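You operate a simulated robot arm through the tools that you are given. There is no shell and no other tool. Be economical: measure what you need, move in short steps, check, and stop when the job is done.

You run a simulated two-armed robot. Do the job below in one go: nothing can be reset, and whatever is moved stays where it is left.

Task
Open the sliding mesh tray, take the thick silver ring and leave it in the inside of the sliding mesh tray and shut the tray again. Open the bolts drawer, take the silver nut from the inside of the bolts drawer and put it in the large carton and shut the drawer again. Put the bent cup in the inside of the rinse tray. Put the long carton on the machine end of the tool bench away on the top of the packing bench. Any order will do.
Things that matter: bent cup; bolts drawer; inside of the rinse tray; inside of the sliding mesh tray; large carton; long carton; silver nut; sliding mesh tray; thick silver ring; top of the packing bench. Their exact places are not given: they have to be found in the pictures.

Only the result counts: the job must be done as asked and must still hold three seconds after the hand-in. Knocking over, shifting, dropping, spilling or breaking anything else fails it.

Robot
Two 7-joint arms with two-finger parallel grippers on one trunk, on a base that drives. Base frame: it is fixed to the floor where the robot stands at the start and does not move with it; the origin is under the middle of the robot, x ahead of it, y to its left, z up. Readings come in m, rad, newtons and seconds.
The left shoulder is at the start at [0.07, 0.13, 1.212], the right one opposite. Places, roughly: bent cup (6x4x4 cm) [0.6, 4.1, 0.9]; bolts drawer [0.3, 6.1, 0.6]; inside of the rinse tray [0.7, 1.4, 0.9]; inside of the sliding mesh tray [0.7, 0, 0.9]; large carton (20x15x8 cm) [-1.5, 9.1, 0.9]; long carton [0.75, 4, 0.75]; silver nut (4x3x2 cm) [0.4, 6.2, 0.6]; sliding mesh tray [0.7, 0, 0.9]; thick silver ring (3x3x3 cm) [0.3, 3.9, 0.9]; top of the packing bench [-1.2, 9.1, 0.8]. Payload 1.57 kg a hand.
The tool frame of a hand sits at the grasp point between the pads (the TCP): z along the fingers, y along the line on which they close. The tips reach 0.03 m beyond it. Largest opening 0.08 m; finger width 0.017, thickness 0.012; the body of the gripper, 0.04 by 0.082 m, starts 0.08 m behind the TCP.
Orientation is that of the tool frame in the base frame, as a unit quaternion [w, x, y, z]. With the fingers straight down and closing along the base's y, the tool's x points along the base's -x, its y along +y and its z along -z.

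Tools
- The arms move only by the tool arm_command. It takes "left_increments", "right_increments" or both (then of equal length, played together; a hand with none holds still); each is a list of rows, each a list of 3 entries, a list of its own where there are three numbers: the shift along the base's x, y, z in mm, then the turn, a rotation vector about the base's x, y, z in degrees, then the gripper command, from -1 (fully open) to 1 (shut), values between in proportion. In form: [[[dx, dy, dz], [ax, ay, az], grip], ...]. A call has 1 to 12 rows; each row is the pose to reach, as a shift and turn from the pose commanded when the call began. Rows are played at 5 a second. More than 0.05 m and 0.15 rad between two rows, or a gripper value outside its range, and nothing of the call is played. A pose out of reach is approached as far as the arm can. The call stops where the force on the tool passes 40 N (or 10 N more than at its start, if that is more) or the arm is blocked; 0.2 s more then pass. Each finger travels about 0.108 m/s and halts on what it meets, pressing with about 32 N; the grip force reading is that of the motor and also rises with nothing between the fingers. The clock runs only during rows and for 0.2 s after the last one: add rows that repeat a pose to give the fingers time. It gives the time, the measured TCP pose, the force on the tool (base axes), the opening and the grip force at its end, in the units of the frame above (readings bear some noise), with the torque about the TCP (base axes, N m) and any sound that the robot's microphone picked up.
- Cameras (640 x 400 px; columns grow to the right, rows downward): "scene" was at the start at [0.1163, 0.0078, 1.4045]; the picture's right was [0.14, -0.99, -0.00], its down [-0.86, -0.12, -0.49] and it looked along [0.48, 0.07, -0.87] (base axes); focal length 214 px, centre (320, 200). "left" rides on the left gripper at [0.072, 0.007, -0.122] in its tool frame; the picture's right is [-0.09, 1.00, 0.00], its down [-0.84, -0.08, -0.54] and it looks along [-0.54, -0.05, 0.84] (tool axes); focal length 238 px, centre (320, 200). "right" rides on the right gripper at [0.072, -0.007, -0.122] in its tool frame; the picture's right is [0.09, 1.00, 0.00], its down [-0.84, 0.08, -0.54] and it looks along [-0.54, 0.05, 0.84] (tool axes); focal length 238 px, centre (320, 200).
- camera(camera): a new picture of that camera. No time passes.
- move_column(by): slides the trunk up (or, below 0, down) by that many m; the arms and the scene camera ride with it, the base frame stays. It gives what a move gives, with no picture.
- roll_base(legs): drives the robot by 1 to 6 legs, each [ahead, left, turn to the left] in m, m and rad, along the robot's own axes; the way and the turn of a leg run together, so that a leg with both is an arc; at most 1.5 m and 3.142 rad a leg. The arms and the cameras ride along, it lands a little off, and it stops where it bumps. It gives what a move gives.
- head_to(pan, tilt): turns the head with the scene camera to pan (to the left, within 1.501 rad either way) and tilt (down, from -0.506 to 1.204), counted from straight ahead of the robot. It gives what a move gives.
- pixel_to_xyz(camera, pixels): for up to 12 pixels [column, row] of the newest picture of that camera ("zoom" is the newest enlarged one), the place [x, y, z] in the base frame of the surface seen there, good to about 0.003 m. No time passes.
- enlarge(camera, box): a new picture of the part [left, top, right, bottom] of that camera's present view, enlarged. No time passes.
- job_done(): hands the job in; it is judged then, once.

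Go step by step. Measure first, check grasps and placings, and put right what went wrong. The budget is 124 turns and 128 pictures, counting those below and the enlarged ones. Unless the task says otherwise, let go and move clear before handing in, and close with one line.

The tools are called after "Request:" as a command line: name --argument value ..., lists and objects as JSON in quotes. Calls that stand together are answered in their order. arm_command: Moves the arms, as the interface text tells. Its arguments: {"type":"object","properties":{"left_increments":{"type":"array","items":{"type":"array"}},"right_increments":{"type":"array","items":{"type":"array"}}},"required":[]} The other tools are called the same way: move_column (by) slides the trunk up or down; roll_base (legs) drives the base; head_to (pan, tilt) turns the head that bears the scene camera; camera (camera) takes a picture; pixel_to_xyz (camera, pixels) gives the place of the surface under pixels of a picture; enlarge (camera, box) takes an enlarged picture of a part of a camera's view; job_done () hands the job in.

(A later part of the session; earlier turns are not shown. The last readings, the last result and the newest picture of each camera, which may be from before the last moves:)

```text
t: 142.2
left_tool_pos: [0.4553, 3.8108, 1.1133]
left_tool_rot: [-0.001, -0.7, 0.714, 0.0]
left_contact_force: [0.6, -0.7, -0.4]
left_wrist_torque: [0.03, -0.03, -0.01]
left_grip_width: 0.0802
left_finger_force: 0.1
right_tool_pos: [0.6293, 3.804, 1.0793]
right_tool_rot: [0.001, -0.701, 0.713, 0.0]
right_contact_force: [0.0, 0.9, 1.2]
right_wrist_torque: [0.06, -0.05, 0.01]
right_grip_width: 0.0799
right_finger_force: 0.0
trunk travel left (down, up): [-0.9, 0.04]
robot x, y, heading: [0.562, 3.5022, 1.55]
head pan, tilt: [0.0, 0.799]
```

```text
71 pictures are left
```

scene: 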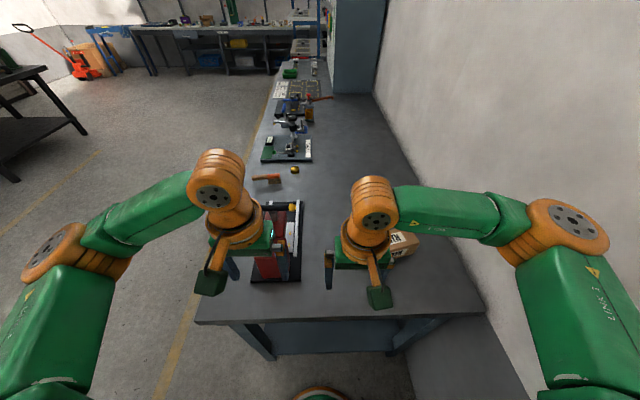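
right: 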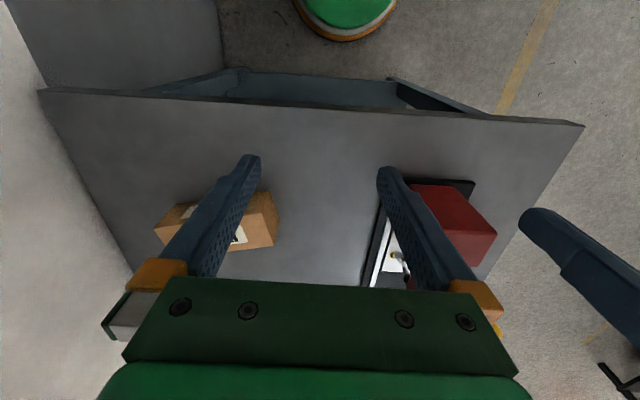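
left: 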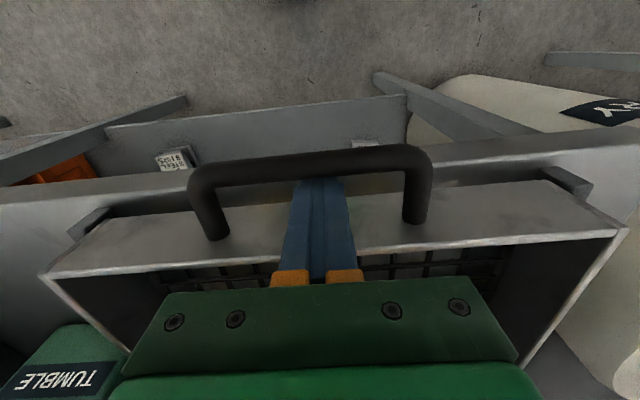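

The carton is at (220,225) in the right picture. I drive slightly nearer and rotate the right tool −73° so it closes across the carton's width.

Request:
roll_base --legs '[[0.05, -0.09, 0]]'

Request:
arm_command --right_increments '[[[0, 0, 0], [0, 0, -8], -1], [[0, 0, 0], [0, 0, -16], -1], [[0, 0, 0], [0, 0, -24], -1], [[0, 10, 0], [0, 0, -32], -1], [[0, 20, 0], [0, 0, -40], -1], [[0, 30, 0], [0, 0, -48], -1], [[0, 40, 0], [0, 0, -56], -1], [[0, 50, 0], [0, 0, -64], -1], [[0, 60, 0], [0, 0, -72], -1], [[0, 70, 0], [0, 0, -73], -1], [[0, 70, 0], [0, 0, -73], -1]]'

Request:
camera --camera "right"

Request:
camera --camera "scene"

```text
t: 143.3
left_tool_pos: [0.5437, 3.8566, 1.1144]
left_tool_rot: [0.001, -0.7, 0.714, 0.0]
left_contact_force: [0.0, -0.2, 0.0]
left_wrist_torque: [0.02, -0.02, 0.01]
left_grip_width: 0.0801
left_finger_force: 0.1
right_tool_pos: [0.7157, 3.8498, 1.0794]
right_tool_rot: [0.001, -0.701, 0.714, -0.001]
right_contact_force: [-0.1, -0.9, 0.1]
right_wrist_torque: [-0.01, -0.02, 0.0]
right_grip_width: 0.0801
right_finger_force: 0.1
trunk travel left (down, up): [-0.9, 0.04]
robot x, y, heading: [0.6509, 3.5486, 1.549]
head pan, tilt: [0.0, 0.799]
```

```text
t: 145.7
left_tool_pos: [0.546, 3.8596, 1.1117]
left_tool_rot: [-0.003, -0.7, 0.714, 0.001]
left_contact_force: [0.1, 0.0, 0.6]
left_wrist_torque: [-0.04, 0.0, -0.02]
left_grip_width: 0.08
left_finger_force: 0.0
right_tool_pos: [0.72, 3.9229, 1.0776]
right_tool_rot: [0.0, -0.139, 0.99, -0.001]
right_contact_force: [-0.7, 0.7, 1.3]
right_wrist_torque: [-0.01, -0.02, 0.03]
right_grip_width: 0.08
right_finger_force: 0.1
trunk travel left (down, up): [-0.9, 0.04]
robot x, y, heading: [0.6518, 3.5498, 1.548]
head pan, tilt: [0.0, 0.799]
```

```text
70 pictures are left
```

right: 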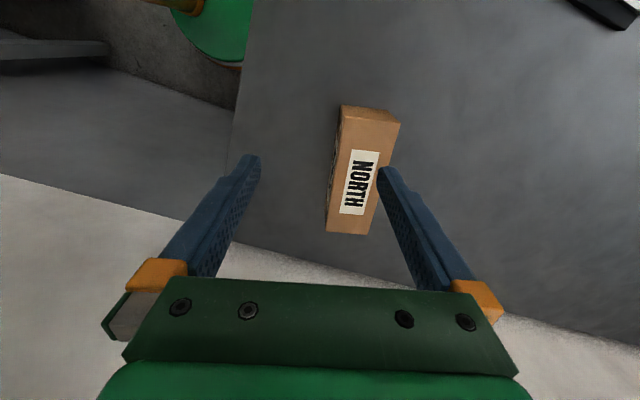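

```text
69 pictures are left
```

scene: 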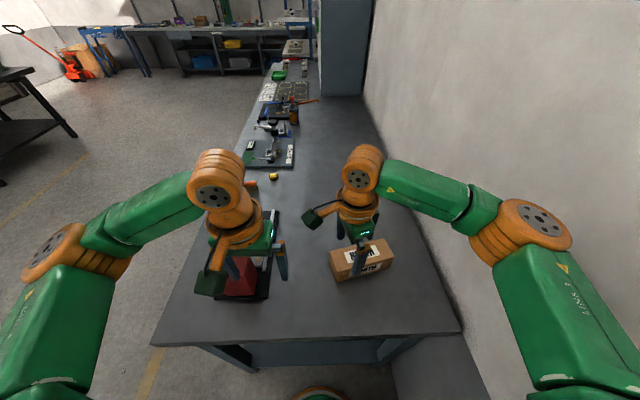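

Now I measure the carton's top corners exactly.

Request:
enlarge --camera "right" --box '[290, 80, 430, 250]'

Request:
pixel_to_xyz --camera "right" --pixels '[[345, 120], [393, 128], [332, 230], [365, 231], [336, 170], [382, 170], [358, 170], [338, 125], [330, 210], [300, 170]]'

```text
2.35 times, centred on (360, 165) of right
```

zoom: 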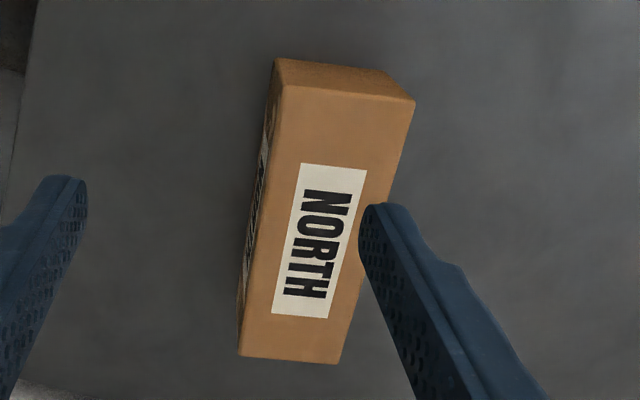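

```text
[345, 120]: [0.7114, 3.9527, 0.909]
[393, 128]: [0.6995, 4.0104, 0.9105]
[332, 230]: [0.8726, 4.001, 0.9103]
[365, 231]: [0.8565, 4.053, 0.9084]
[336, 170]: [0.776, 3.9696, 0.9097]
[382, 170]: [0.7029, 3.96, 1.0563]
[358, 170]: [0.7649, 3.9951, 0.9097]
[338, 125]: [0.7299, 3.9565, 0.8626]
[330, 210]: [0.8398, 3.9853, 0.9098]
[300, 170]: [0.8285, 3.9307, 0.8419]
```

Carton centre (0.785,4.004), width 58 mm, direction ≈16.6°, top 0.909. I move above it and down to z≈0.95 for a check.

Request:
arm_command --right_increments '[[[30, 35, 0], [0, 0, 0], -1], [[60, 70, 0], [0, 0, 0], -1], [[65, 81, -30], [0, 0, 0], -1], [[65, 81, -70], [0, 0, 0], -1], [[65, 81, -110], [0, 0, 0], -1], [[65, 81, -110], [0, 0, 0], -1]]'

Request:
camera --camera "right"

```text
t: 147.1
left_tool_pos: [0.547, 3.8599, 1.1135]
left_tool_rot: [-0.003, -0.7, 0.715, 0.0]
left_contact_force: [-0.1, -0.4, 0.3]
left_wrist_torque: [-0.01, 0.01, 0.03]
left_grip_width: 0.08
left_finger_force: 0.1
right_tool_pos: [0.7858, 4.0015, 0.9676]
right_tool_rot: [0.0, -0.138, 0.99, 0.0]
right_contact_force: [-1.0, -0.8, -0.5]
right_wrist_torque: [-0.01, 0.0, -0.03]
right_grip_width: 0.0802
right_finger_force: 0.0
trunk travel left (down, up): [-0.9, 0.04]
robot x, y, heading: [0.6497, 3.5472, 1.55]
head pan, tilt: [0.0, 0.799]
```

```text
67 pictures are left
```

right: 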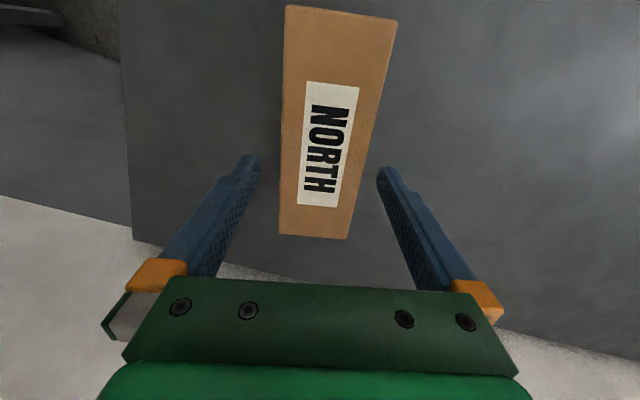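

Well centred. I lower to z≈0.882, close, and lift a bit.

Request:
arm_command --right_increments '[[[0, 2, -40], [0, 0, 0], -1], [[0, 2, -75], [0, 0, 0], -1], [[0, 2, -85], [0, 0, 0], -1], [[0, 2, -85], [0, 0, 0], 0], [[0, 2, -85], [0, 0, 0], 1], [[0, 2, -85], [0, 0, 0], 1], [[0, 2, -60], [0, 0, 0], 1], [[0, 2, -20], [0, 0, 0], 1], [[0, 2, 25], [0, 0, 0], 1], [[0, 2, 65], [0, 0, 0], 1]]'

Request:
camera --camera "right"

Request:
camera --camera "scene"

```text
t: 149.3
left_tool_pos: [0.5464, 3.8593, 1.1142]
left_tool_rot: [-0.002, -0.7, 0.714, 0.0]
left_contact_force: [0.7, 0.5, 0.1]
left_wrist_torque: [0.02, 0.03, 0.0]
left_grip_width: 0.0801
left_finger_force: 0.1
right_tool_pos: [0.7888, 4.0053, 1.0331]
right_tool_rot: [0.0, -0.139, 0.99, -0.001]
right_contact_force: [-0.1, -0.1, -3.6]
right_wrist_torque: [0.03, 0.02, -0.05]
right_grip_width: 0.0696
right_finger_force: 31.9
right hand out of reach, approached as far as the arm can: row 2, 3, 4, 5, 6
trunk travel left (down, up): [-0.9, 0.04]
robot x, y, heading: [0.6502, 3.547, 1.554]
head pan, tilt: [0.0, 0.799]
```

```text
66 pictures are left
```

right: 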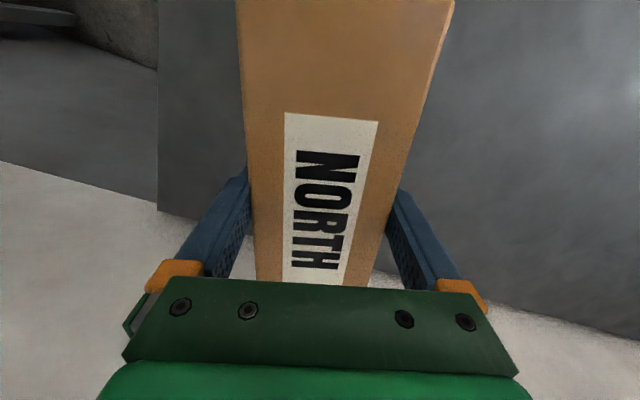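

```text
65 pictures are left
```

scene: 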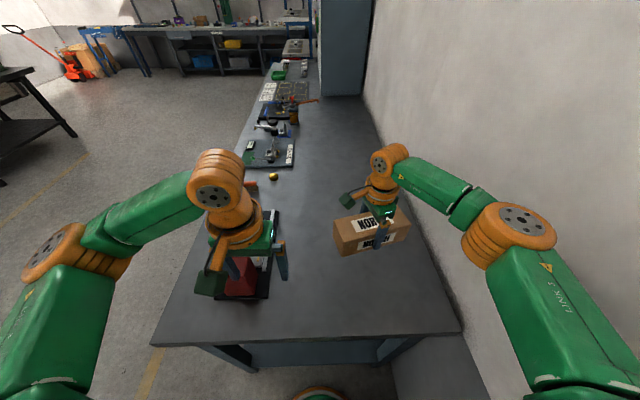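

The carton is lifted securely. I raise it, pull it in and rotate the tool back so that it points fore-aft.

Request:
arm_command --right_increments '[[[-5, -25, 25], [0, 0, 8], 1], [[-10, -50, 45], [0, 0, 16], 1], [[-15, -75, 65], [0, 0, 24], 1], [[-15, -95, 75], [0, 0, 32], 1], [[-15, -110, 85], [0, 0, 40], 1], [[-15, -125, 95], [0, 0, 48], 1], [[-10, -135, 100], [0, 0, 56], 1], [[-5, -140, 100], [0, 0, 64], 1], [[0, -140, 100], [0, 0, 72], 1], [[0, -140, 100], [0, 0, 73], 1]]'

Request:
camera --camera "scene"

```text
t: 151.5
left_tool_pos: [0.5469, 3.8602, 1.1121]
left_tool_rot: [-0.003, -0.7, 0.714, 0.0]
left_contact_force: [-0.2, 0.4, -0.1]
left_wrist_torque: [0.03, 0.02, 0.0]
left_grip_width: 0.0801
left_finger_force: 0.0
right_tool_pos: [0.7865, 3.8673, 1.1326]
right_tool_rot: [0.0, -0.701, 0.714, -0.001]
right_contact_force: [-0.5, 0.4, -3.1]
right_wrist_torque: [-0.04, 0.01, 0.0]
right_grip_width: 0.0696
right_finger_force: 32.3
trunk travel left (down, up): [-0.9, 0.04]
robot x, y, heading: [0.6538, 3.5493, 1.553]
head pan, tilt: [0.0, 0.799]
```

```text
64 pictures are left
```

scene: 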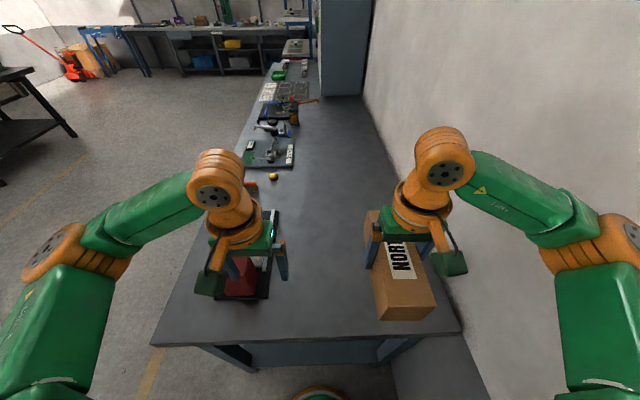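

Clear. I strafe out of the gap, drive along the aisle to y≈6 and turn to face the drawers.

Request:
roll_base --legs '[[0, 0.55, 0], [0, 0.55, 0], [1.2, 0, 0], [1.25, 0, 0], [0, 0, -1.55]]'

Request:
camera --camera "scene"

```text
t: 172.8
left_tool_pos: [-0.1892, 6.16, 1.1134]
left_tool_rot: [-0.001, -0.046, 0.999, 0.002]
left_contact_force: [0.8, 0.4, -0.3]
left_wrist_torque: [0.01, 0.01, 0.01]
left_grip_width: 0.0799
left_finger_force: 0.1
right_tool_pos: [-0.1543, 5.9216, 1.1315]
right_tool_rot: [-0.001, -0.047, 0.999, 0.0]
right_contact_force: [-0.6, 0.1, -2.5]
right_wrist_torque: [-0.01, 0.0, 0.02]
right_grip_width: 0.0698
right_finger_force: 32.2
trunk travel left (down, up): [-0.9, 0.04]
robot x, y, heading: [-0.4826, 6.0204, 0.09]
head pan, tilt: [0.0, 0.799]
```

```text
63 pictures are left
```

scene: 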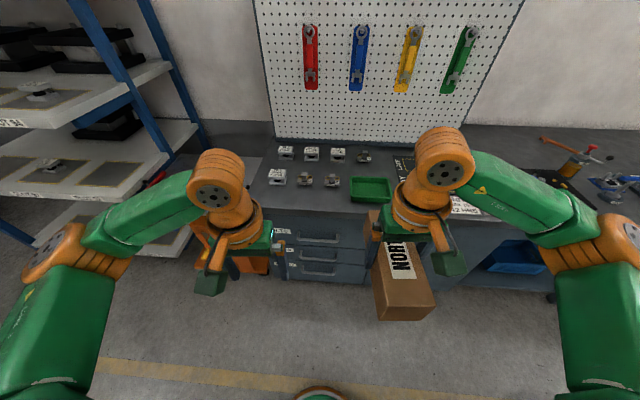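

A drawer cabinet with three drawers is at (320,250). I enlarge and measure handles.

Request:
enlarge --camera "scene" --box '[250, 200, 390, 295]'

Request:
pixel_to_xyz --camera "zoom" --pixels '[[310, 175], [240, 165], [370, 165], [310, 245], [310, 310], [310, 125], [140, 145], [530, 145], [140, 200], [310, 205], [140, 100], [560, 200]]'

```text
4.21 times, centred on (320, 248) of scene
```

zoom: 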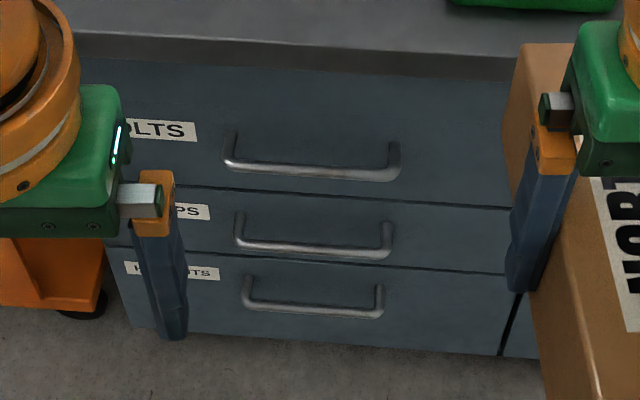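

```text
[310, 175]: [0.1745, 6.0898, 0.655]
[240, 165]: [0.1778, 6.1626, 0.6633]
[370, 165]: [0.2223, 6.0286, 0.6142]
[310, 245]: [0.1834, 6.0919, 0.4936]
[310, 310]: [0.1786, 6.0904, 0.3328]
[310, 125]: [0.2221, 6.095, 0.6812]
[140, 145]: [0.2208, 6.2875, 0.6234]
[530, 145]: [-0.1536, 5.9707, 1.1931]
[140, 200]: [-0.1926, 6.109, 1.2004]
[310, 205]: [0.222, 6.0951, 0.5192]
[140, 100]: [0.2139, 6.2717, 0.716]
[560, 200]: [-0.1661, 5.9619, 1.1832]
```

The BOLTS drawer is the top one: handle bar x≈0.175, y 6.01–6.165, z≈0.655, face x≈0.222. I measure the worktop edge above it.

Request:
pixel_to_xyz --camera "zoom" --pixels '[[310, 20], [310, 40], [310, 60], [310, 75], [310, 90], [390, 150], [228, 145], [310, 165], [310, 183]]'

Request:
arm_command --right_increments '[[[-15, 0, 30], [0, 0, 0], 1], [[-30, 0, 60], [0, 0, 0], 1], [[-45, 0, 90], [0, 0, 0], 1], [[-60, 0, 120], [0, 0, 0], 1], [[-60, 0, 150], [0, 0, 0], 1], [[-60, 0, 150], [0, 0, 0], 1]]' --left_increments '[[[0, 0, 0], [0, -8, 0], 1], [[0, 0, 0], [0, -16, 0], 1], [[0, 0, 0], [0, -24, 0], 1], [[0, 0, 0], [0, -30, 0], 1], [[0, 0, 0], [0, -30, 0], 1], [[0, 0, 0], [0, -30, 0], 1]]'

Request:
camera --camera "scene"

```text
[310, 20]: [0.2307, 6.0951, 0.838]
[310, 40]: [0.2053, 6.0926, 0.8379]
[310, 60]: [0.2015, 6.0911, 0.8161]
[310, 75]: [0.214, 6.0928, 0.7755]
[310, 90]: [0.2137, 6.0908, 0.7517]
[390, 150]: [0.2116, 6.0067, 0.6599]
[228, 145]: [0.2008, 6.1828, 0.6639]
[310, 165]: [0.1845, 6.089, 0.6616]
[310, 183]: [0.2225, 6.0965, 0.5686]
```

```text
t: 174.2
left_tool_pos: [-0.1693, 6.1515, 1.1184]
left_tool_rot: [0.257, -0.045, 0.965, -0.01]
left_contact_force: [0.3, 0.1, -0.3]
left_wrist_torque: [0.02, 0.01, -0.02]
left_grip_width: 0.0
left_finger_force: 20.8
left hand out of reach, approached as far as the arm can: row 4, 5, 6
right_tool_pos: [-0.2151, 5.9201, 1.2815]
right_tool_rot: [-0.001, -0.046, 0.999, 0.0]
right_contact_force: [-0.3, -0.1, -3.1]
right_wrist_torque: [-0.01, 0.0, -0.02]
right_grip_width: 0.0698
right_finger_force: 31.7
trunk travel left (down, up): [-0.9, 0.04]
robot x, y, heading: [-0.4853, 6.022, 0.094]
head pan, tilt: [0.0, 0.799]
```

```text
61 pictures are left
```

scene: 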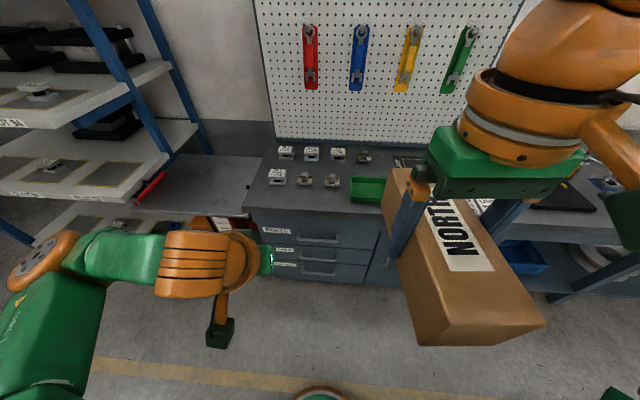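

Worktop edge is at x≈0.20, so I hook with a 20° forward-leaning closed hand. I square up, roll forward, lower the trunk 0.15 and reduce the tilt.

Request:
roll_base --legs '[[0, -0.02, -0.092], [0.21, 0, 0]]'

Request:
move_column --by -0.15

Request:
arm_command --left_increments '[[[0, 0, -20], [0, 5, 0], 1], [[0, 0, -50], [0, 10, 0], 1], [[0, 0, -50], [0, 10, 0], 1]]'

Request:
camera --camera "left"

```text
t: 176.3
left_tool_pos: [0.0438, 6.1037, 1.1199]
left_tool_rot: [0.258, -0.002, 0.966, -0.022]
left_contact_force: [-1.0, 0.4, -0.3]
left_wrist_torque: [0.03, 0.0, -0.01]
left_grip_width: 0.0
left_finger_force: 21.8
right_tool_pos: [-0.0224, 5.8771, 1.2829]
right_tool_rot: [0.002, -0.002, 1.0, 0.001]
right_contact_force: [-0.3, 0.2, -2.6]
right_wrist_torque: [0.0, -0.05, -0.03]
right_grip_width: 0.0697
right_finger_force: 32.3
trunk travel left (down, up): [-0.9, 0.04]
robot x, y, heading: [-0.2796, 5.9967, 0.001]
head pan, tilt: [0.0, 0.799]
```

```text
t: 178.1
left_tool_pos: [0.0482, 6.1036, 0.9683]
left_tool_rot: [0.255, -0.002, 0.967, -0.021]
left_contact_force: [0.1, 0.3, -0.3]
left_wrist_torque: [0.0, 0.02, -0.05]
left_grip_width: 0.0002
left_finger_force: 21.3
right_tool_pos: [-0.0176, 5.8752, 1.1319]
right_tool_rot: [-0.001, -0.001, 1.0, 0.0]
right_contact_force: [0.1, -0.7, -3.2]
right_wrist_torque: [-0.02, 0.0, -0.01]
right_grip_width: 0.0697
right_finger_force: 32.3
trunk travel left (down, up): [-0.75, 0.19]
robot x, y, heading: [-0.2791, 6.0039, 0.005]
head pan, tilt: [0.0, 0.799]
```

```text
t: 178.9
left_tool_pos: [0.0491, 6.1057, 0.9186]
left_tool_rot: [0.17, -0.004, 0.985, -0.02]
left_contact_force: [0.3, -0.1, -0.2]
left_wrist_torque: [-0.03, 0.02, 0.02]
left_grip_width: 0.0
left_finger_force: 21.5
right_tool_pos: [-0.0198, 5.8774, 1.1315]
right_tool_rot: [-0.001, -0.002, 1.0, 0.001]
right_contact_force: [0.3, -0.6, -3.3]
right_wrist_torque: [-0.01, 0.01, 0.03]
right_grip_width: 0.0699
right_finger_force: 31.8
trunk travel left (down, up): [-0.75, 0.19]
robot x, y, heading: [-0.2798, 6.0026, 0.001]
head pan, tilt: [0.0, 0.799]
```

```text
60 pictures are left
```

left: 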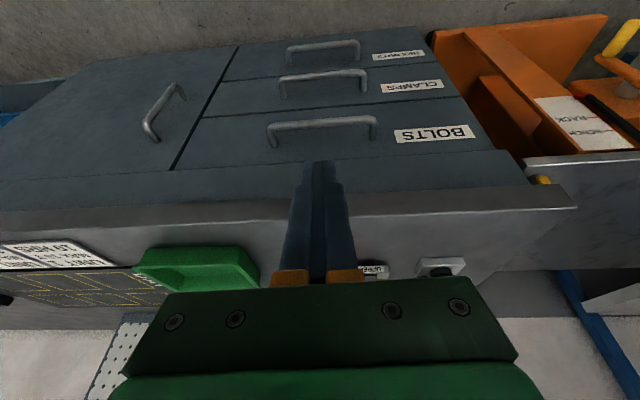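

I bring the closed fingertips to just above the BOLTS handle gap.

Request:
arm_command --left_increments '[[[30, -5, -38], [0, 0, 0], 1], [[55, -10, -76], [0, 0, 0], 1], [[80, -15, -115], [0, 0, 0], 1], [[105, -15, -155], [0, 0, 0], 1], [[125, -15, -190], [0, 0, 0], 1], [[131, -15, -198], [0, 0, 0], 1], [[131, -15, -198], [0, 0, 0], 1]]'

Request:
camera --camera "left"

```text
t: 180.5
left_tool_pos: [0.1793, 6.0906, 0.7217]
left_tool_rot: [0.17, -0.003, 0.985, -0.022]
left_contact_force: [0.4, -0.9, 0.7]
left_wrist_torque: [0.03, 0.03, -0.01]
left_grip_width: 0.0
left_finger_force: 21.1
right_tool_pos: [-0.0173, 5.8769, 1.1317]
right_tool_rot: [-0.001, -0.002, 1.0, 0.001]
right_contact_force: [0.5, 0.0, -2.9]
right_wrist_torque: [0.02, 0.0, 0.04]
right_grip_width: 0.07
right_finger_force: 32.2
trunk travel left (down, up): [-0.75, 0.19]
robot x, y, heading: [-0.2806, 5.9989, 0.002]
head pan, tilt: [0.0, 0.799]
```

```text
59 pictures are left
```

left: 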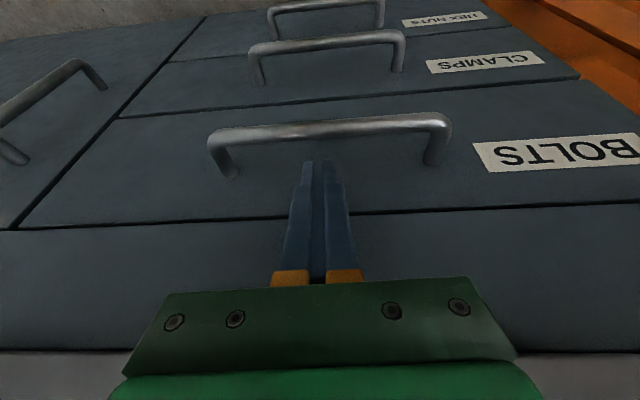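

I measure the bar and face precisely here.

Request:
pixel_to_xyz --camera "left" --pixels '[[290, 127], [290, 132], [290, 138], [350, 124], [350, 133], [290, 160], [350, 160], [215, 145], [440, 130], [318, 165], [270, 200]]'

```text
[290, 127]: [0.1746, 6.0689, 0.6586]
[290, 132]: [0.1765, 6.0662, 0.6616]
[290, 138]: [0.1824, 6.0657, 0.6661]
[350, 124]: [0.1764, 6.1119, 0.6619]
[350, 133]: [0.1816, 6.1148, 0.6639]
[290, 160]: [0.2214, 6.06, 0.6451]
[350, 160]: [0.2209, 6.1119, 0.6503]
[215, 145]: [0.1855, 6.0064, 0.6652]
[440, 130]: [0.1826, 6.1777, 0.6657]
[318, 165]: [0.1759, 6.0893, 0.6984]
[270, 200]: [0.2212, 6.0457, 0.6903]
```

Bar spans x 0.174–0.188 at z≈0.66, face 0.221. I slide the fingers diagonally into the gap.

Request:
arm_command --left_increments '[[[10, 0, -18], [0, 0, 0], 1], [[17, 0, -38], [0, 0, 0], 1], [[21, 0, -56], [0, 0, 0], 1], [[21, 0, -56], [0, 0, 0], 1]]'

Request:
camera --camera "left"

```text
t: 181.5
left_tool_pos: [0.1963, 6.0901, 0.6737]
left_tool_rot: [0.17, -0.003, 0.985, -0.022]
left_contact_force: [-0.3, 0.2, -0.1]
left_wrist_torque: [-0.01, 0.02, -0.02]
left_grip_width: 0.0
left_finger_force: 21.5
left hand out of reach, approached as far as the arm can: row 3, 4
right_tool_pos: [-0.0193, 5.8769, 1.1315]
right_tool_rot: [-0.001, -0.001, 1.0, 0.0]
right_contact_force: [0.4, -0.5, -2.8]
right_wrist_torque: [0.0, -0.03, -0.02]
right_grip_width: 0.0699
right_finger_force: 32.1
trunk travel left (down, up): [-0.75, 0.19]
robot x, y, heading: [-0.2824, 6.0034, 0.005]
head pan, tilt: [0.0, 0.799]
```

```text
58 pictures are left
```

left: 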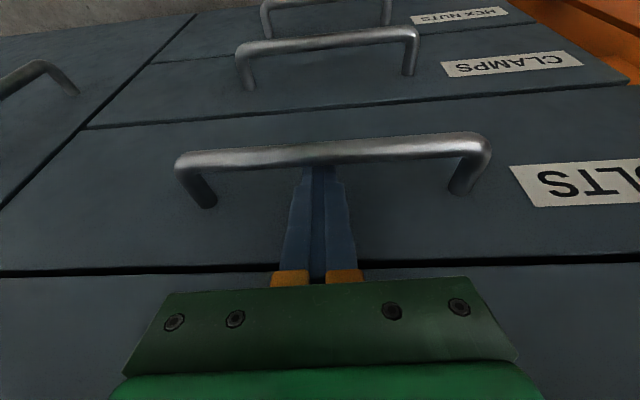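

Fingers are behind the bar but ~8 mm high (reach limit); I lower the trunk 1 cm, then pull.

Request:
move_column --by -0.01

Request:
arm_command --left_increments '[[[-15, 0, 0], [0, 0, 0], 1], [[-30, 0, 0], [0, 0, 0], 1], [[-45, 0, 0], [0, 0, 0], 1], [[-60, 0, 0], [0, 0, 0], 1], [[-76, 0, 0], [0, 0, 0], 1], [[-92, 0, 0], [0, 0, 0], 1], [[-108, 0, 0], [0, 0, 0], 1], [[-124, 0, 0], [0, 0, 0], 1], [[-140, 0, 0], [0, 0, 0], 1], [[-156, 0, 0], [0, 0, 0], 1], [[-172, 0, 0], [0, 0, 0], 1], [[-188, 0, 0], [0, 0, 0], 1]]'

Request:
camera --camera "scene"

```text
t: 182.1
left_tool_pos: [0.196, 6.0897, 0.6635]
left_tool_rot: [0.17, -0.004, 0.985, -0.021]
left_contact_force: [2.5, 0.1, 1.4]
left_wrist_torque: [-0.01, 0.0, -0.04]
left_grip_width: 0.0
left_finger_force: 21.8
right_tool_pos: [-0.0178, 5.8762, 1.1202]
right_tool_rot: [-0.001, -0.003, 1.0, 0.001]
right_contact_force: [0.1, -0.5, -3.2]
right_wrist_torque: [-0.02, 0.02, -0.01]
right_grip_width: 0.0697
right_finger_force: 32.2
trunk travel left (down, up): [-0.74, 0.2]
robot x, y, heading: [-0.2775, 5.9993, 0.006]
head pan, tilt: [0.0, 0.799]
```

```text
t: 184.7
left_tool_pos: [0.0065, 6.0914, 0.6653]
left_tool_rot: [0.17, -0.003, 0.985, -0.02]
left_contact_force: [-0.2, -0.4, 0.1]
left_wrist_torque: [-0.02, -0.02, -0.01]
left_grip_width: 0.0
left_finger_force: 20.8
right_tool_pos: [-0.0197, 5.8763, 1.1217]
right_tool_rot: [0.0, -0.001, 1.0, 0.0]
right_contact_force: [0.4, 0.5, -3.1]
right_wrist_torque: [0.01, -0.03, -0.04]
right_grip_width: 0.0697
right_finger_force: 31.8
trunk travel left (down, up): [-0.74, 0.2]
robot x, y, heading: [-0.2815, 6.0013, -0.003]
head pan, tilt: [0.0, 0.799]
```

```text
57 pictures are left
```

scene: 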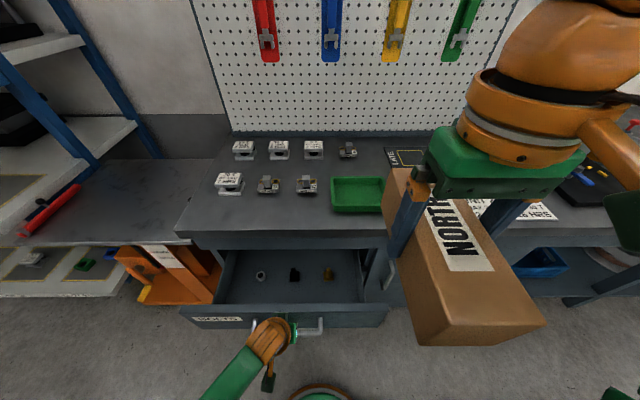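

Drawer open ~0.19 m; inside are a silver nut (261,275), a black one and a brass one. I enlarge and measure.

Request:
enlarge --camera "scene" --box '[180, 230, 400, 350]'

Request:
pixel_to_xyz --camera "scene" --pixels '[[261, 275], [257, 275], [265, 275], [261, 270], [261, 281], [294, 275], [328, 275], [275, 290], [300, 308], [225, 290], [250, 255], [320, 322]]'

```text
2.91 times, centred on (290, 290) of scene
```

zoom: 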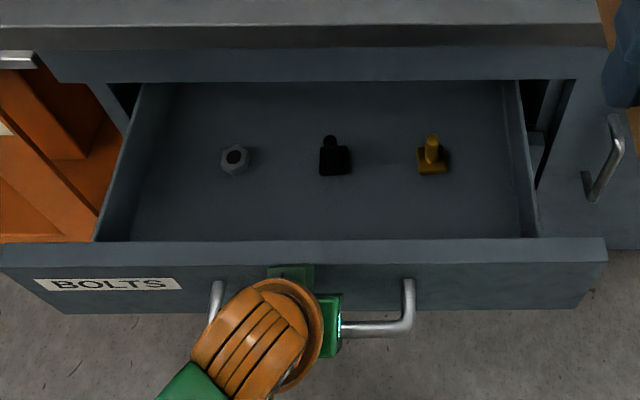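

```text
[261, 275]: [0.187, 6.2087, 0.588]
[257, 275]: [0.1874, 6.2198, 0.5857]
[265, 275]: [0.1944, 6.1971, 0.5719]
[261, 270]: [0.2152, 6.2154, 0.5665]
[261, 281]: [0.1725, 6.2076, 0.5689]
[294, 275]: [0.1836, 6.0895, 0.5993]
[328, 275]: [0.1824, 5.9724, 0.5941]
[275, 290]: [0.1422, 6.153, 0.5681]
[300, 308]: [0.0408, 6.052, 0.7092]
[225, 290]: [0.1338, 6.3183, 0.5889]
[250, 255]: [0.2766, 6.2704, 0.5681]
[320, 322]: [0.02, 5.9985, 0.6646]
```

The nut is at (0.187,6.209), top 0.588, a bit under the worktop edge. I pull the drawer a further 80 mm (force-limited).

Request:
arm_command --left_increments '[[[-13, 0, 0], [0, 0, 0], 1], [[-26, 0, 0], [0, 0, 0], 1], [[-39, 0, 0], [0, 0, 0], 1], [[-52, 0, 0], [0, 0, 0], 1], [[-65, 0, 0], [0, 0, 0], 1], [[-80, 0, 0], [0, 0, 0], 1], [[-80, 0, 0], [0, 0, 0], 1]]'

Request:
enlarge --camera "scene" --box '[160, 220, 420, 400]'

Request:
pixel_to_xyz --camera "zoom" --pixels '[[250, 140], [330, 140], [420, 140], [300, 230]]'

```text
t: 186.3
left_tool_pos: [-0.0725, 6.0907, 0.6657]
left_tool_rot: [0.17, -0.003, 0.985, -0.022]
left_contact_force: [0.2, -0.1, 0.4]
left_wrist_torque: [0.0, 0.03, -0.02]
left_grip_width: 0.0
left_finger_force: 21.6
right_tool_pos: [-0.0178, 5.877, 1.1217]
right_tool_rot: [-0.002, -0.002, 1.0, 0.001]
right_contact_force: [-0.1, -0.3, -2.7]
right_wrist_torque: [-0.03, -0.02, 0.01]
right_grip_width: 0.0699
right_finger_force: 32.1
trunk travel left (down, up): [-0.74, 0.2]
robot x, y, heading: [-0.2801, 6.0029, -0.001]
head pan, tilt: [0.0, 0.799]
```

```text
2.22 times, centred on (290, 310) of scene
```

zoom: 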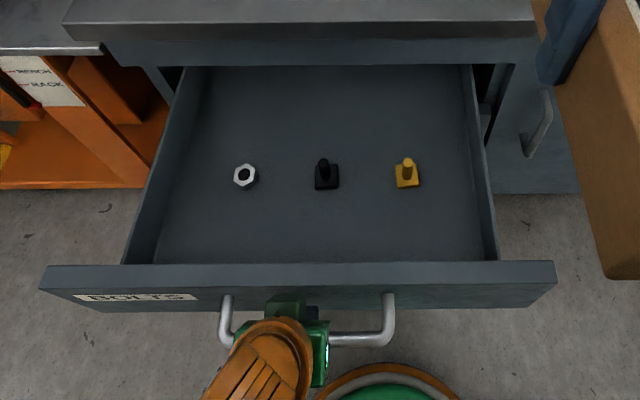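

```text
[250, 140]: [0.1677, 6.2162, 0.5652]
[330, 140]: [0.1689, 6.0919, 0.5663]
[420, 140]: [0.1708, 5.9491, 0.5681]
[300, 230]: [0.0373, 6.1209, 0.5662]
```

Open 0.27 m; the nut is now near x≈0.11. I withdraw the hook upwards along the finger axis, straighten the tool, open it and move above the nut.

Request:
arm_command --left_increments '[[[2, 0, 0], [0, 0, 0], 1], [[-6, 0, 25], [0, 0, 0], 1], [[-16, 0, 52], [0, 0, 0], 1], [[-18, 0, 90], [0, 0, 0], 1], [[-18, 0, 135], [0, 0, 0], 1], [[-5, 10, 165], [0, 6, 0], 1], [[25, 30, 180], [0, 13, 0], 0.4], [[60, 55, 180], [0, 20, 0], 0], [[100, 75, 180], [0, 20, 0], -0.3], [[140, 100, 180], [0, 20, 0], -0.5], [[165, 118, 170], [0, 20, 0], -0.5], [[165, 118, 170], [0, 20, 0], -0.5]]'

Request:
camera --camera "left"

```text
t: 187.9
left_tool_pos: [-0.0532, 6.1503, 0.785]
left_tool_rot: [0.073, 0.039, 0.994, 0.074]
left_contact_force: [0.6, 0.3, -0.1]
left_wrist_torque: [-0.01, -0.03, 0.01]
left_grip_width: 0.0241
left_finger_force: 0.1
left hand out of reach, approached as far as the arm can: row 5, 6, 7
right_tool_pos: [-0.0178, 5.8788, 1.1218]
right_tool_rot: [-0.002, -0.002, 1.0, -0.001]
right_contact_force: [0.1, -0.1, -3.2]
right_wrist_torque: [-0.05, 0.0, 0.01]
right_grip_width: 0.0696
right_finger_force: 31.9
trunk travel left (down, up): [-0.74, 0.2]
robot x, y, heading: [-0.283, 6.0047, 0.008]
head pan, tilt: [0.0, 0.799]
stopped in row 7 (left hand): the arm was blocked; the commanded pose is now the measured one
```

```text
54 pictures are left
```

left: 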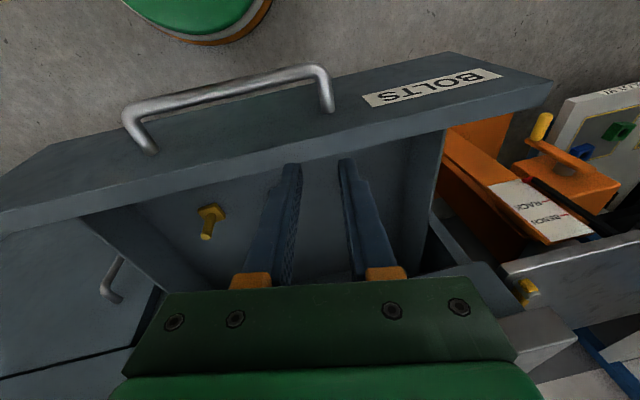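

The folded arm was blocked on the way. I move the hand forward away from the body first, with no turn.

Request:
arm_command --left_increments '[[[25, 5, 0], [0, 0, 0], 0], [[55, 15, 0], [0, 0, 0], 0], [[90, 25, 0], [0, 0, 0], 0], [[125, 40, 0], [0, 0, 0], -0.3], [[160, 55, 0], [0, 0, 0], -0.5], [[160, 55, 0], [0, 0, 0], -0.5]]'

Request:
camera --camera "left"

```text
t: 189.3
left_tool_pos: [0.1071, 6.204, 0.7871]
left_tool_rot: [0.074, 0.038, 0.994, 0.074]
left_contact_force: [-0.5, 0.1, -0.8]
left_wrist_torque: [-0.02, -0.02, 0.0]
left_grip_width: 0.06
left_finger_force: 0.1
right_tool_pos: [-0.0181, 5.8779, 1.122]
right_tool_rot: [0.0, -0.001, 1.0, 0.0]
right_contact_force: [-1.2, 0.0, -2.7]
right_wrist_torque: [0.01, -0.02, -0.02]
right_grip_width: 0.0698
right_finger_force: 32.0
trunk travel left (down, up): [-0.74, 0.2]
robot x, y, heading: [-0.2773, 6.0043, 0.005]
head pan, tilt: [0.0, 0.799]
```

```text
53 pictures are left
```

left: 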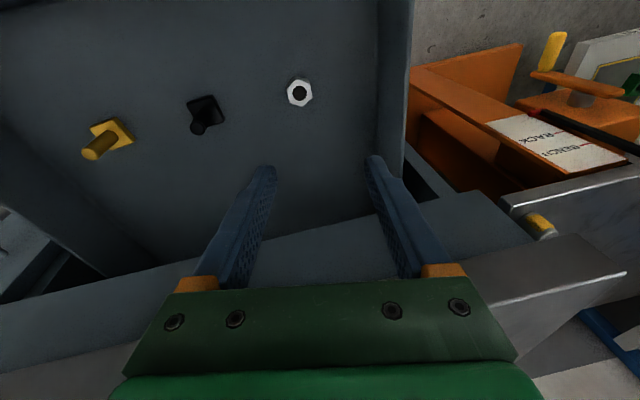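

The nut is at (299,93). I measure it and level the tool.

Request:
pixel_to_xyz --camera "left" --pixels '[[291, 93], [307, 93], [299, 83], [299, 104], [294, 104], [340, 93]]'

Request:
arm_command --left_increments '[[[0, 0, 0], [-4.2, 4.2, 2.2], -0.5], [[0, 0, -20], [-8.5, 8.5, 4.4], -0.5], [[0, 0, -40], [-8.5, 8.5, 4.4], -0.5], [[0, 0, -40], [-8.5, 8.5, 4.4], -0.5]]'

Request:
camera --camera "left"

```text
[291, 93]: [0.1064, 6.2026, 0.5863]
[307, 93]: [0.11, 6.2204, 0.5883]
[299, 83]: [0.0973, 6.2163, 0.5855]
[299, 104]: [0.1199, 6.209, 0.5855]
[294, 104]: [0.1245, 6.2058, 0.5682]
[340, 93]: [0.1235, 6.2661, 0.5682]
```

```text
t: 190.3
left_tool_pos: [0.1059, 6.2044, 0.7449]
left_tool_rot: [-0.002, 0.002, 1.0, -0.001]
left_contact_force: [0.4, 0.7, 0.0]
left_wrist_torque: [-0.02, -0.04, -0.02]
left_grip_width: 0.0603
left_finger_force: 0.0
right_tool_pos: [-0.0164, 5.8765, 1.121]
right_tool_rot: [-0.001, -0.002, 1.0, 0.001]
right_contact_force: [0.5, -0.3, -3.1]
right_wrist_torque: [-0.02, 0.0, -0.01]
right_grip_width: 0.0699
right_finger_force: 31.9
trunk travel left (down, up): [-0.74, 0.2]
robot x, y, heading: [-0.2794, 6.0036, 0.011]
head pan, tilt: [0.0, 0.799]
```

```text
52 pictures are left
```

left: 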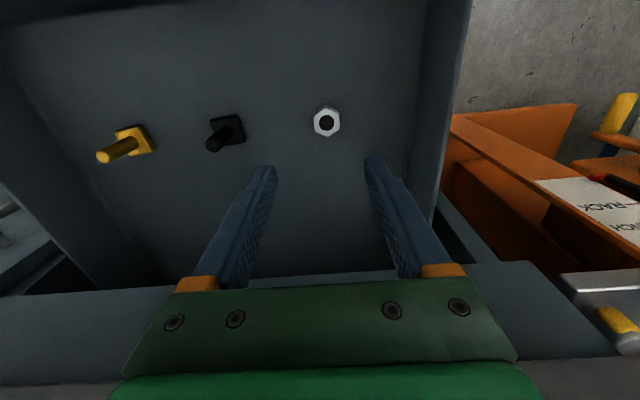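

Nut centre (0.1085,6.2115), floor 0.568. I lower to z≈0.602, close and lift.

Request:
arm_command --left_increments '[[[3, 7, -40], [0, 0, 0], -0.5], [[3, 7, -85], [0, 0, 0], -0.5], [[3, 7, -120], [0, 0, 0], -0.5], [[3, 7, -141], [0, 0, 0], -0.5], [[3, 7, -141], [0, 0, 0], -0.5], [[3, 7, -141], [0, 0, 0], 0.5], [[3, 7, -141], [0, 0, 0], 1], [[3, 7, -141], [0, 0, 0], 1], [[3, 7, -110], [0, 0, 0], 1], [[3, 7, -70], [0, 0, 0], 1], [[3, 7, -25], [0, 0, 0], 1], [[3, 7, 20], [0, 0, 0], 1]]'

Request:
camera --camera "left"

```text
t: 192.9
left_tool_pos: [0.1087, 6.2128, 0.7627]
left_tool_rot: [-0.002, 0.0, 1.0, 0.001]
left_contact_force: [0.0, -0.6, -0.8]
left_wrist_torque: [0.0, 0.03, -0.01]
left_grip_width: 0.0291
left_finger_force: 32.1
left hand out of reach, approached as far as the arm can: row 4, 5, 6, 7, 8
right_tool_pos: [-0.0188, 5.8771, 1.1213]
right_tool_rot: [-0.001, -0.001, 1.0, -0.001]
right_contact_force: [0.3, -0.7, -4.0]
right_wrist_torque: [0.04, 0.0, 0.03]
right_grip_width: 0.0697
right_finger_force: 32.1
trunk travel left (down, up): [-0.74, 0.2]
robot x, y, heading: [-0.279, 6.0028, -0.002]
head pan, tilt: [0.0, 0.799]
```

```text
51 pictures are left
```

left: 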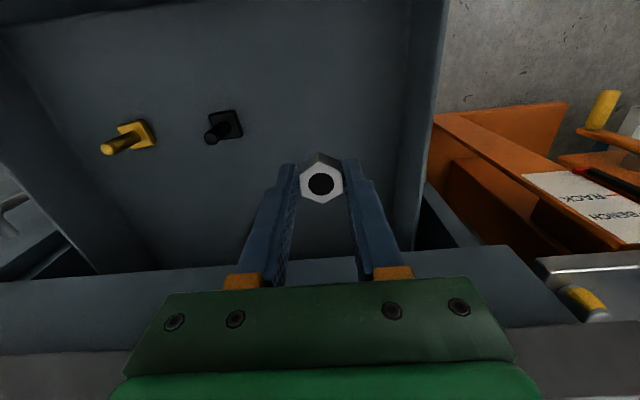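

The nut is held (29 mm). With both hands full I'll leave the drawer open, deliver first, and come back to shut it. I raise the hand and trunk and drive to the packing bench.

Request:
move_column --by 0.2

Request:
arm_command --left_increments '[[[-20, 0, 35], [0, 0, 0], 1], [[-40, -5, 70], [0, 0, 0], 1], [[-55, -10, 110], [0, 0, 0], 1], [[-60, -15, 150], [0, 0, 0], 1]]'

Request:
roll_base --legs '[[-0.25, 0, 0], [0, 0, 1.57], [1.1, 0, 0], [1.0, 0.7, 0]]'

Request:
camera --camera "scene"

```text
t: 195.0
left_tool_pos: [0.109, 6.213, 0.9611]
left_tool_rot: [-0.002, 0.0, 1.0, 0.001]
left_contact_force: [-0.5, 0.1, -1.1]
left_wrist_torque: [0.01, 0.03, 0.01]
left_grip_width: 0.0289
left_finger_force: 31.5
right_tool_pos: [-0.0172, 5.8761, 1.3201]
right_tool_rot: [-0.001, -0.003, 1.0, 0.0]
right_contact_force: [0.5, -0.2, -3.6]
right_wrist_torque: [0.0, -0.01, -0.01]
right_grip_width: 0.0697
right_finger_force: 32.2
trunk travel left (down, up): [-0.94, 0.0]
robot x, y, heading: [-0.2844, 6.0004, 0.002]
head pan, tilt: [0.0, 0.799]
```

```text
t: 196.0
left_tool_pos: [0.1047, 6.2126, 0.9707]
left_tool_rot: [-0.001, 0.001, 1.0, 0.0]
left_contact_force: [-0.4, 0.0, -0.4]
left_wrist_torque: [0.02, -0.01, 0.02]
left_grip_width: 0.0288
left_finger_force: 31.5
left hand out of reach, approached as far as the arm can: row 1, 2, 3, 4
right_tool_pos: [-0.0182, 5.8762, 1.3214]
right_tool_rot: [-0.001, -0.002, 1.0, 0.0]
right_contact_force: [-0.6, -1.1, -3.4]
right_wrist_torque: [0.02, 0.02, 0.01]
right_grip_width: 0.07
right_finger_force: 32.1
trunk travel left (down, up): [-0.94, 0.0]
robot x, y, heading: [-0.2779, 5.9993, 0.002]
head pan, tilt: [0.0, 0.799]
```

```text
t: 212.6
left_tool_pos: [-1.3914, 8.4954, 0.9709]
left_tool_rot: [-0.001, -0.694, 0.72, -0.001]
left_contact_force: [0.1, 0.0, -1.6]
left_wrist_torque: [-0.02, 0.01, 0.01]
left_grip_width: 0.0289
left_finger_force: 31.2
right_tool_pos: [-1.0599, 8.359, 1.3213]
right_tool_rot: [-0.001, -0.696, 0.718, 0.0]
right_contact_force: [-0.4, -0.2, -3.4]
right_wrist_torque: [0.02, -0.01, -0.01]
right_grip_width: 0.0699
right_finger_force: 31.7
trunk travel left (down, up): [-0.94, 0.0]
robot x, y, heading: [-1.1976, 8.1033, 1.539]
head pan, tilt: [0.0, 0.799]
```

```text
50 pictures are left
```

scene: 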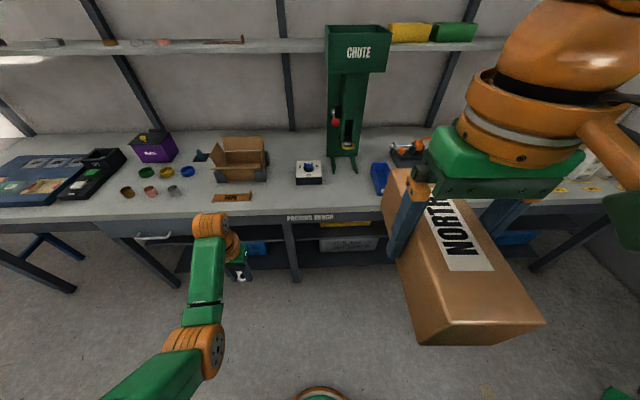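

The packing bench is ahead: open large carton at (240,160). I enlarge and measure it and free bench areas.

Request:
enlarge --camera "scene" --box '[110, 110, 400, 240]'

Request:
pixel_to_xyz --camera "scene" --pixels '[[240, 160], [216, 175], [268, 173], [265, 145], [222, 145], [240, 175], [310, 180], [280, 195], [340, 195], [375, 190], [282, 165], [320, 210]]'

```text
2.21 times, centred on (255, 175) of scene
```

zoom: 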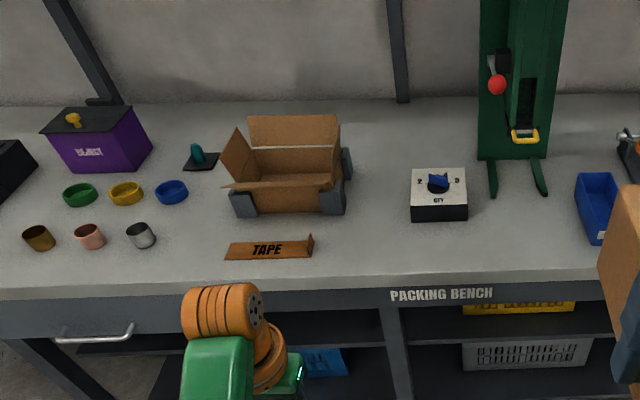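

```text
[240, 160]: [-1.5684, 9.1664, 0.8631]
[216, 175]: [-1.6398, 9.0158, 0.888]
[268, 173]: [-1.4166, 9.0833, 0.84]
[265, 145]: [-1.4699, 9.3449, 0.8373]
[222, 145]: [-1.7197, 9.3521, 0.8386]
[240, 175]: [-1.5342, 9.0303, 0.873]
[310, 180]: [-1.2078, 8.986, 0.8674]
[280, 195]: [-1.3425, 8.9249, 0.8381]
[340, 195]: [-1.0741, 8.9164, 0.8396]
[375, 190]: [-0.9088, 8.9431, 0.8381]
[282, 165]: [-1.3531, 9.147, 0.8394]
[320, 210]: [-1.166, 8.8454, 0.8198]
```

Bench top z≈0.838, front edge y≈8.85. I measure the gap between the knob box and blue bin, and the carton's opening.

Request:
pixel_to_xyz --camera "zoom" --pixels '[[467, 215], [413, 218], [465, 180], [493, 195], [546, 193], [578, 215], [600, 245], [520, 170], [235, 190], [345, 200], [290, 130], [290, 190]]'

Request:
enlarge --camera "scene" --box '[190, 110, 300, 210]'

Request:
pixel_to_xyz --camera "zoom" --pixels '[[140, 270], [420, 260], [280, 250], [280, 200], [200, 250], [380, 250], [280, 290], [100, 160], [420, 240], [300, 150], [150, 340]]'

```text
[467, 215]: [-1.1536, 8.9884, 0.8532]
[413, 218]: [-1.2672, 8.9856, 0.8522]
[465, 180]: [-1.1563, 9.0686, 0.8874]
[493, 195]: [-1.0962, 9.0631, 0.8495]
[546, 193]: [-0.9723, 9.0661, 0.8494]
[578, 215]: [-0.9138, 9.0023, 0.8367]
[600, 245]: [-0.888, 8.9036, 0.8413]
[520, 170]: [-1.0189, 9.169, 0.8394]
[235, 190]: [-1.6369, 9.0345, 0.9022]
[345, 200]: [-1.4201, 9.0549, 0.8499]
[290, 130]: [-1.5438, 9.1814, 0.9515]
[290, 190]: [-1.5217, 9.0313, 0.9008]
```

```text
4.00 times, centred on (245, 160) of scene
```

zoom: 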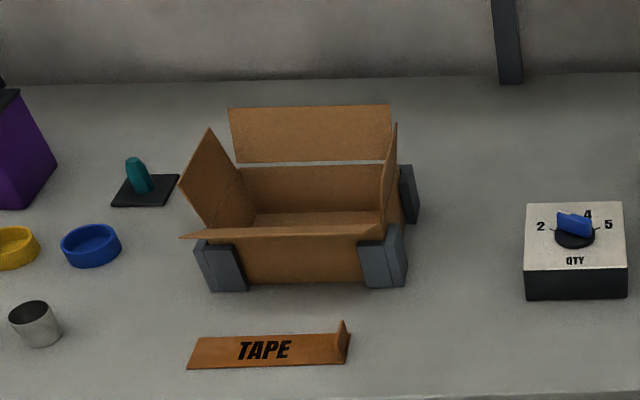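

```text
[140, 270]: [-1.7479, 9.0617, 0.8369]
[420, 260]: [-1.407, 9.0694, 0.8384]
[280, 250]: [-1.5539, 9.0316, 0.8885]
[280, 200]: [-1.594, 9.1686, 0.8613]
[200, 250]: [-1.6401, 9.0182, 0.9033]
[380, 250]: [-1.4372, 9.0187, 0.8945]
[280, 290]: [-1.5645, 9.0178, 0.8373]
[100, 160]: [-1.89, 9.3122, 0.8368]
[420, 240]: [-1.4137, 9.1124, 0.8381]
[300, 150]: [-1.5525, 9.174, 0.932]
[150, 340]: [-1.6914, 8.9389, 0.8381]
```

Plan: long carton goes to (−1.035, 8.955) between the knob box and the blue bin; nut into the box around (−1.54,9.10). First I free the left arm's odd posture: try to raise and pull it in.

Request:
arm_command --left_increments '[[[0, -20, 0], [0, 0, 0], 1], [[0, -50, 10], [0, 0, 0], 1], [[0, -80, 30], [0, 0, 0], 1], [[0, -100, 60], [0, 0, 0], 1], [[0, -110, 100], [0, 0, 0], 1], [[0, -110, 140], [0, 0, 0], 1], [[0, -110, 140], [0, 0, 0], 1]]'

Request:
camera --camera "left"

```text
t: 214.2
left_tool_pos: [-1.4645, 8.4336, 1.052]
left_tool_rot: [-0.001, -0.693, 0.721, -0.001]
left_contact_force: [0.4, 0.1, -0.6]
left_wrist_torque: [-0.03, 0.02, -0.05]
left_grip_width: 0.0292
left_finger_force: 32.4
left hand out of reach, approached as far as the arm can: row 3, 4, 5, 6, 7
right_tool_pos: [-1.0584, 8.3613, 1.321]
right_tool_rot: [-0.001, -0.695, 0.719, -0.001]
right_contact_force: [0.1, 0.3, -3.2]
right_wrist_torque: [-0.01, 0.04, 0.04]
right_grip_width: 0.0698
right_finger_force: 31.8
trunk travel left (down, up): [-0.94, 0.0]
robot x, y, heading: [-1.1935, 8.1049, 1.533]
head pan, tilt: [0.0, 0.799]
```

```text
47 pictures are left
```

left: 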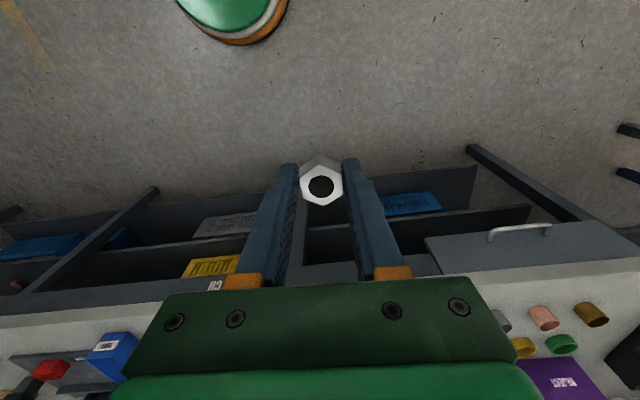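

The left hand now is at z 1.05, well clear. I drive forward to y≈8.62 so the right hand can set the carton down.

Request:
roll_base --legs '[[0, 0, 0.037], [0.5, 0, 0]]'

Request:
camera --camera "scene"

```text
t: 217.6
left_tool_pos: [-1.4945, 8.9276, 1.0539]
left_tool_rot: [0.002, 0.714, -0.7, 0.0]
left_contact_force: [-0.2, -0.1, -0.9]
left_wrist_torque: [0.0, -0.04, -0.01]
left_grip_width: 0.0288
left_finger_force: 31.9
right_tool_pos: [-1.0826, 8.8797, 1.3225]
right_tool_rot: [0.0, 0.716, -0.698, 0.0]
right_contact_force: [0.7, 0.2, -3.6]
right_wrist_torque: [0.05, -0.03, 0.01]
right_grip_width: 0.0698
right_finger_force: 32.4
trunk travel left (down, up): [-0.94, 0.0]
robot x, y, heading: [-1.2026, 8.6172, 1.594]
head pan, tilt: [0.0, 0.799]
```

```text
46 pictures are left
```

scene: 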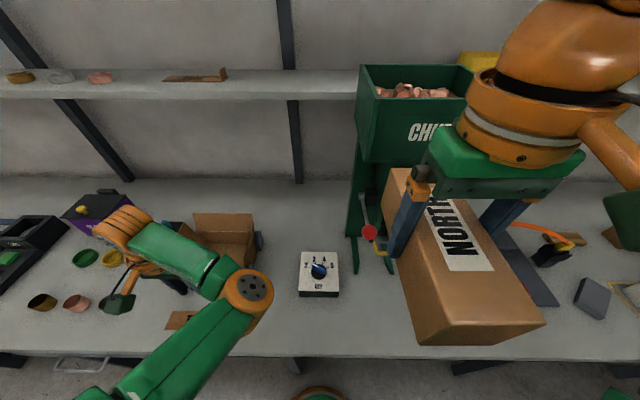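

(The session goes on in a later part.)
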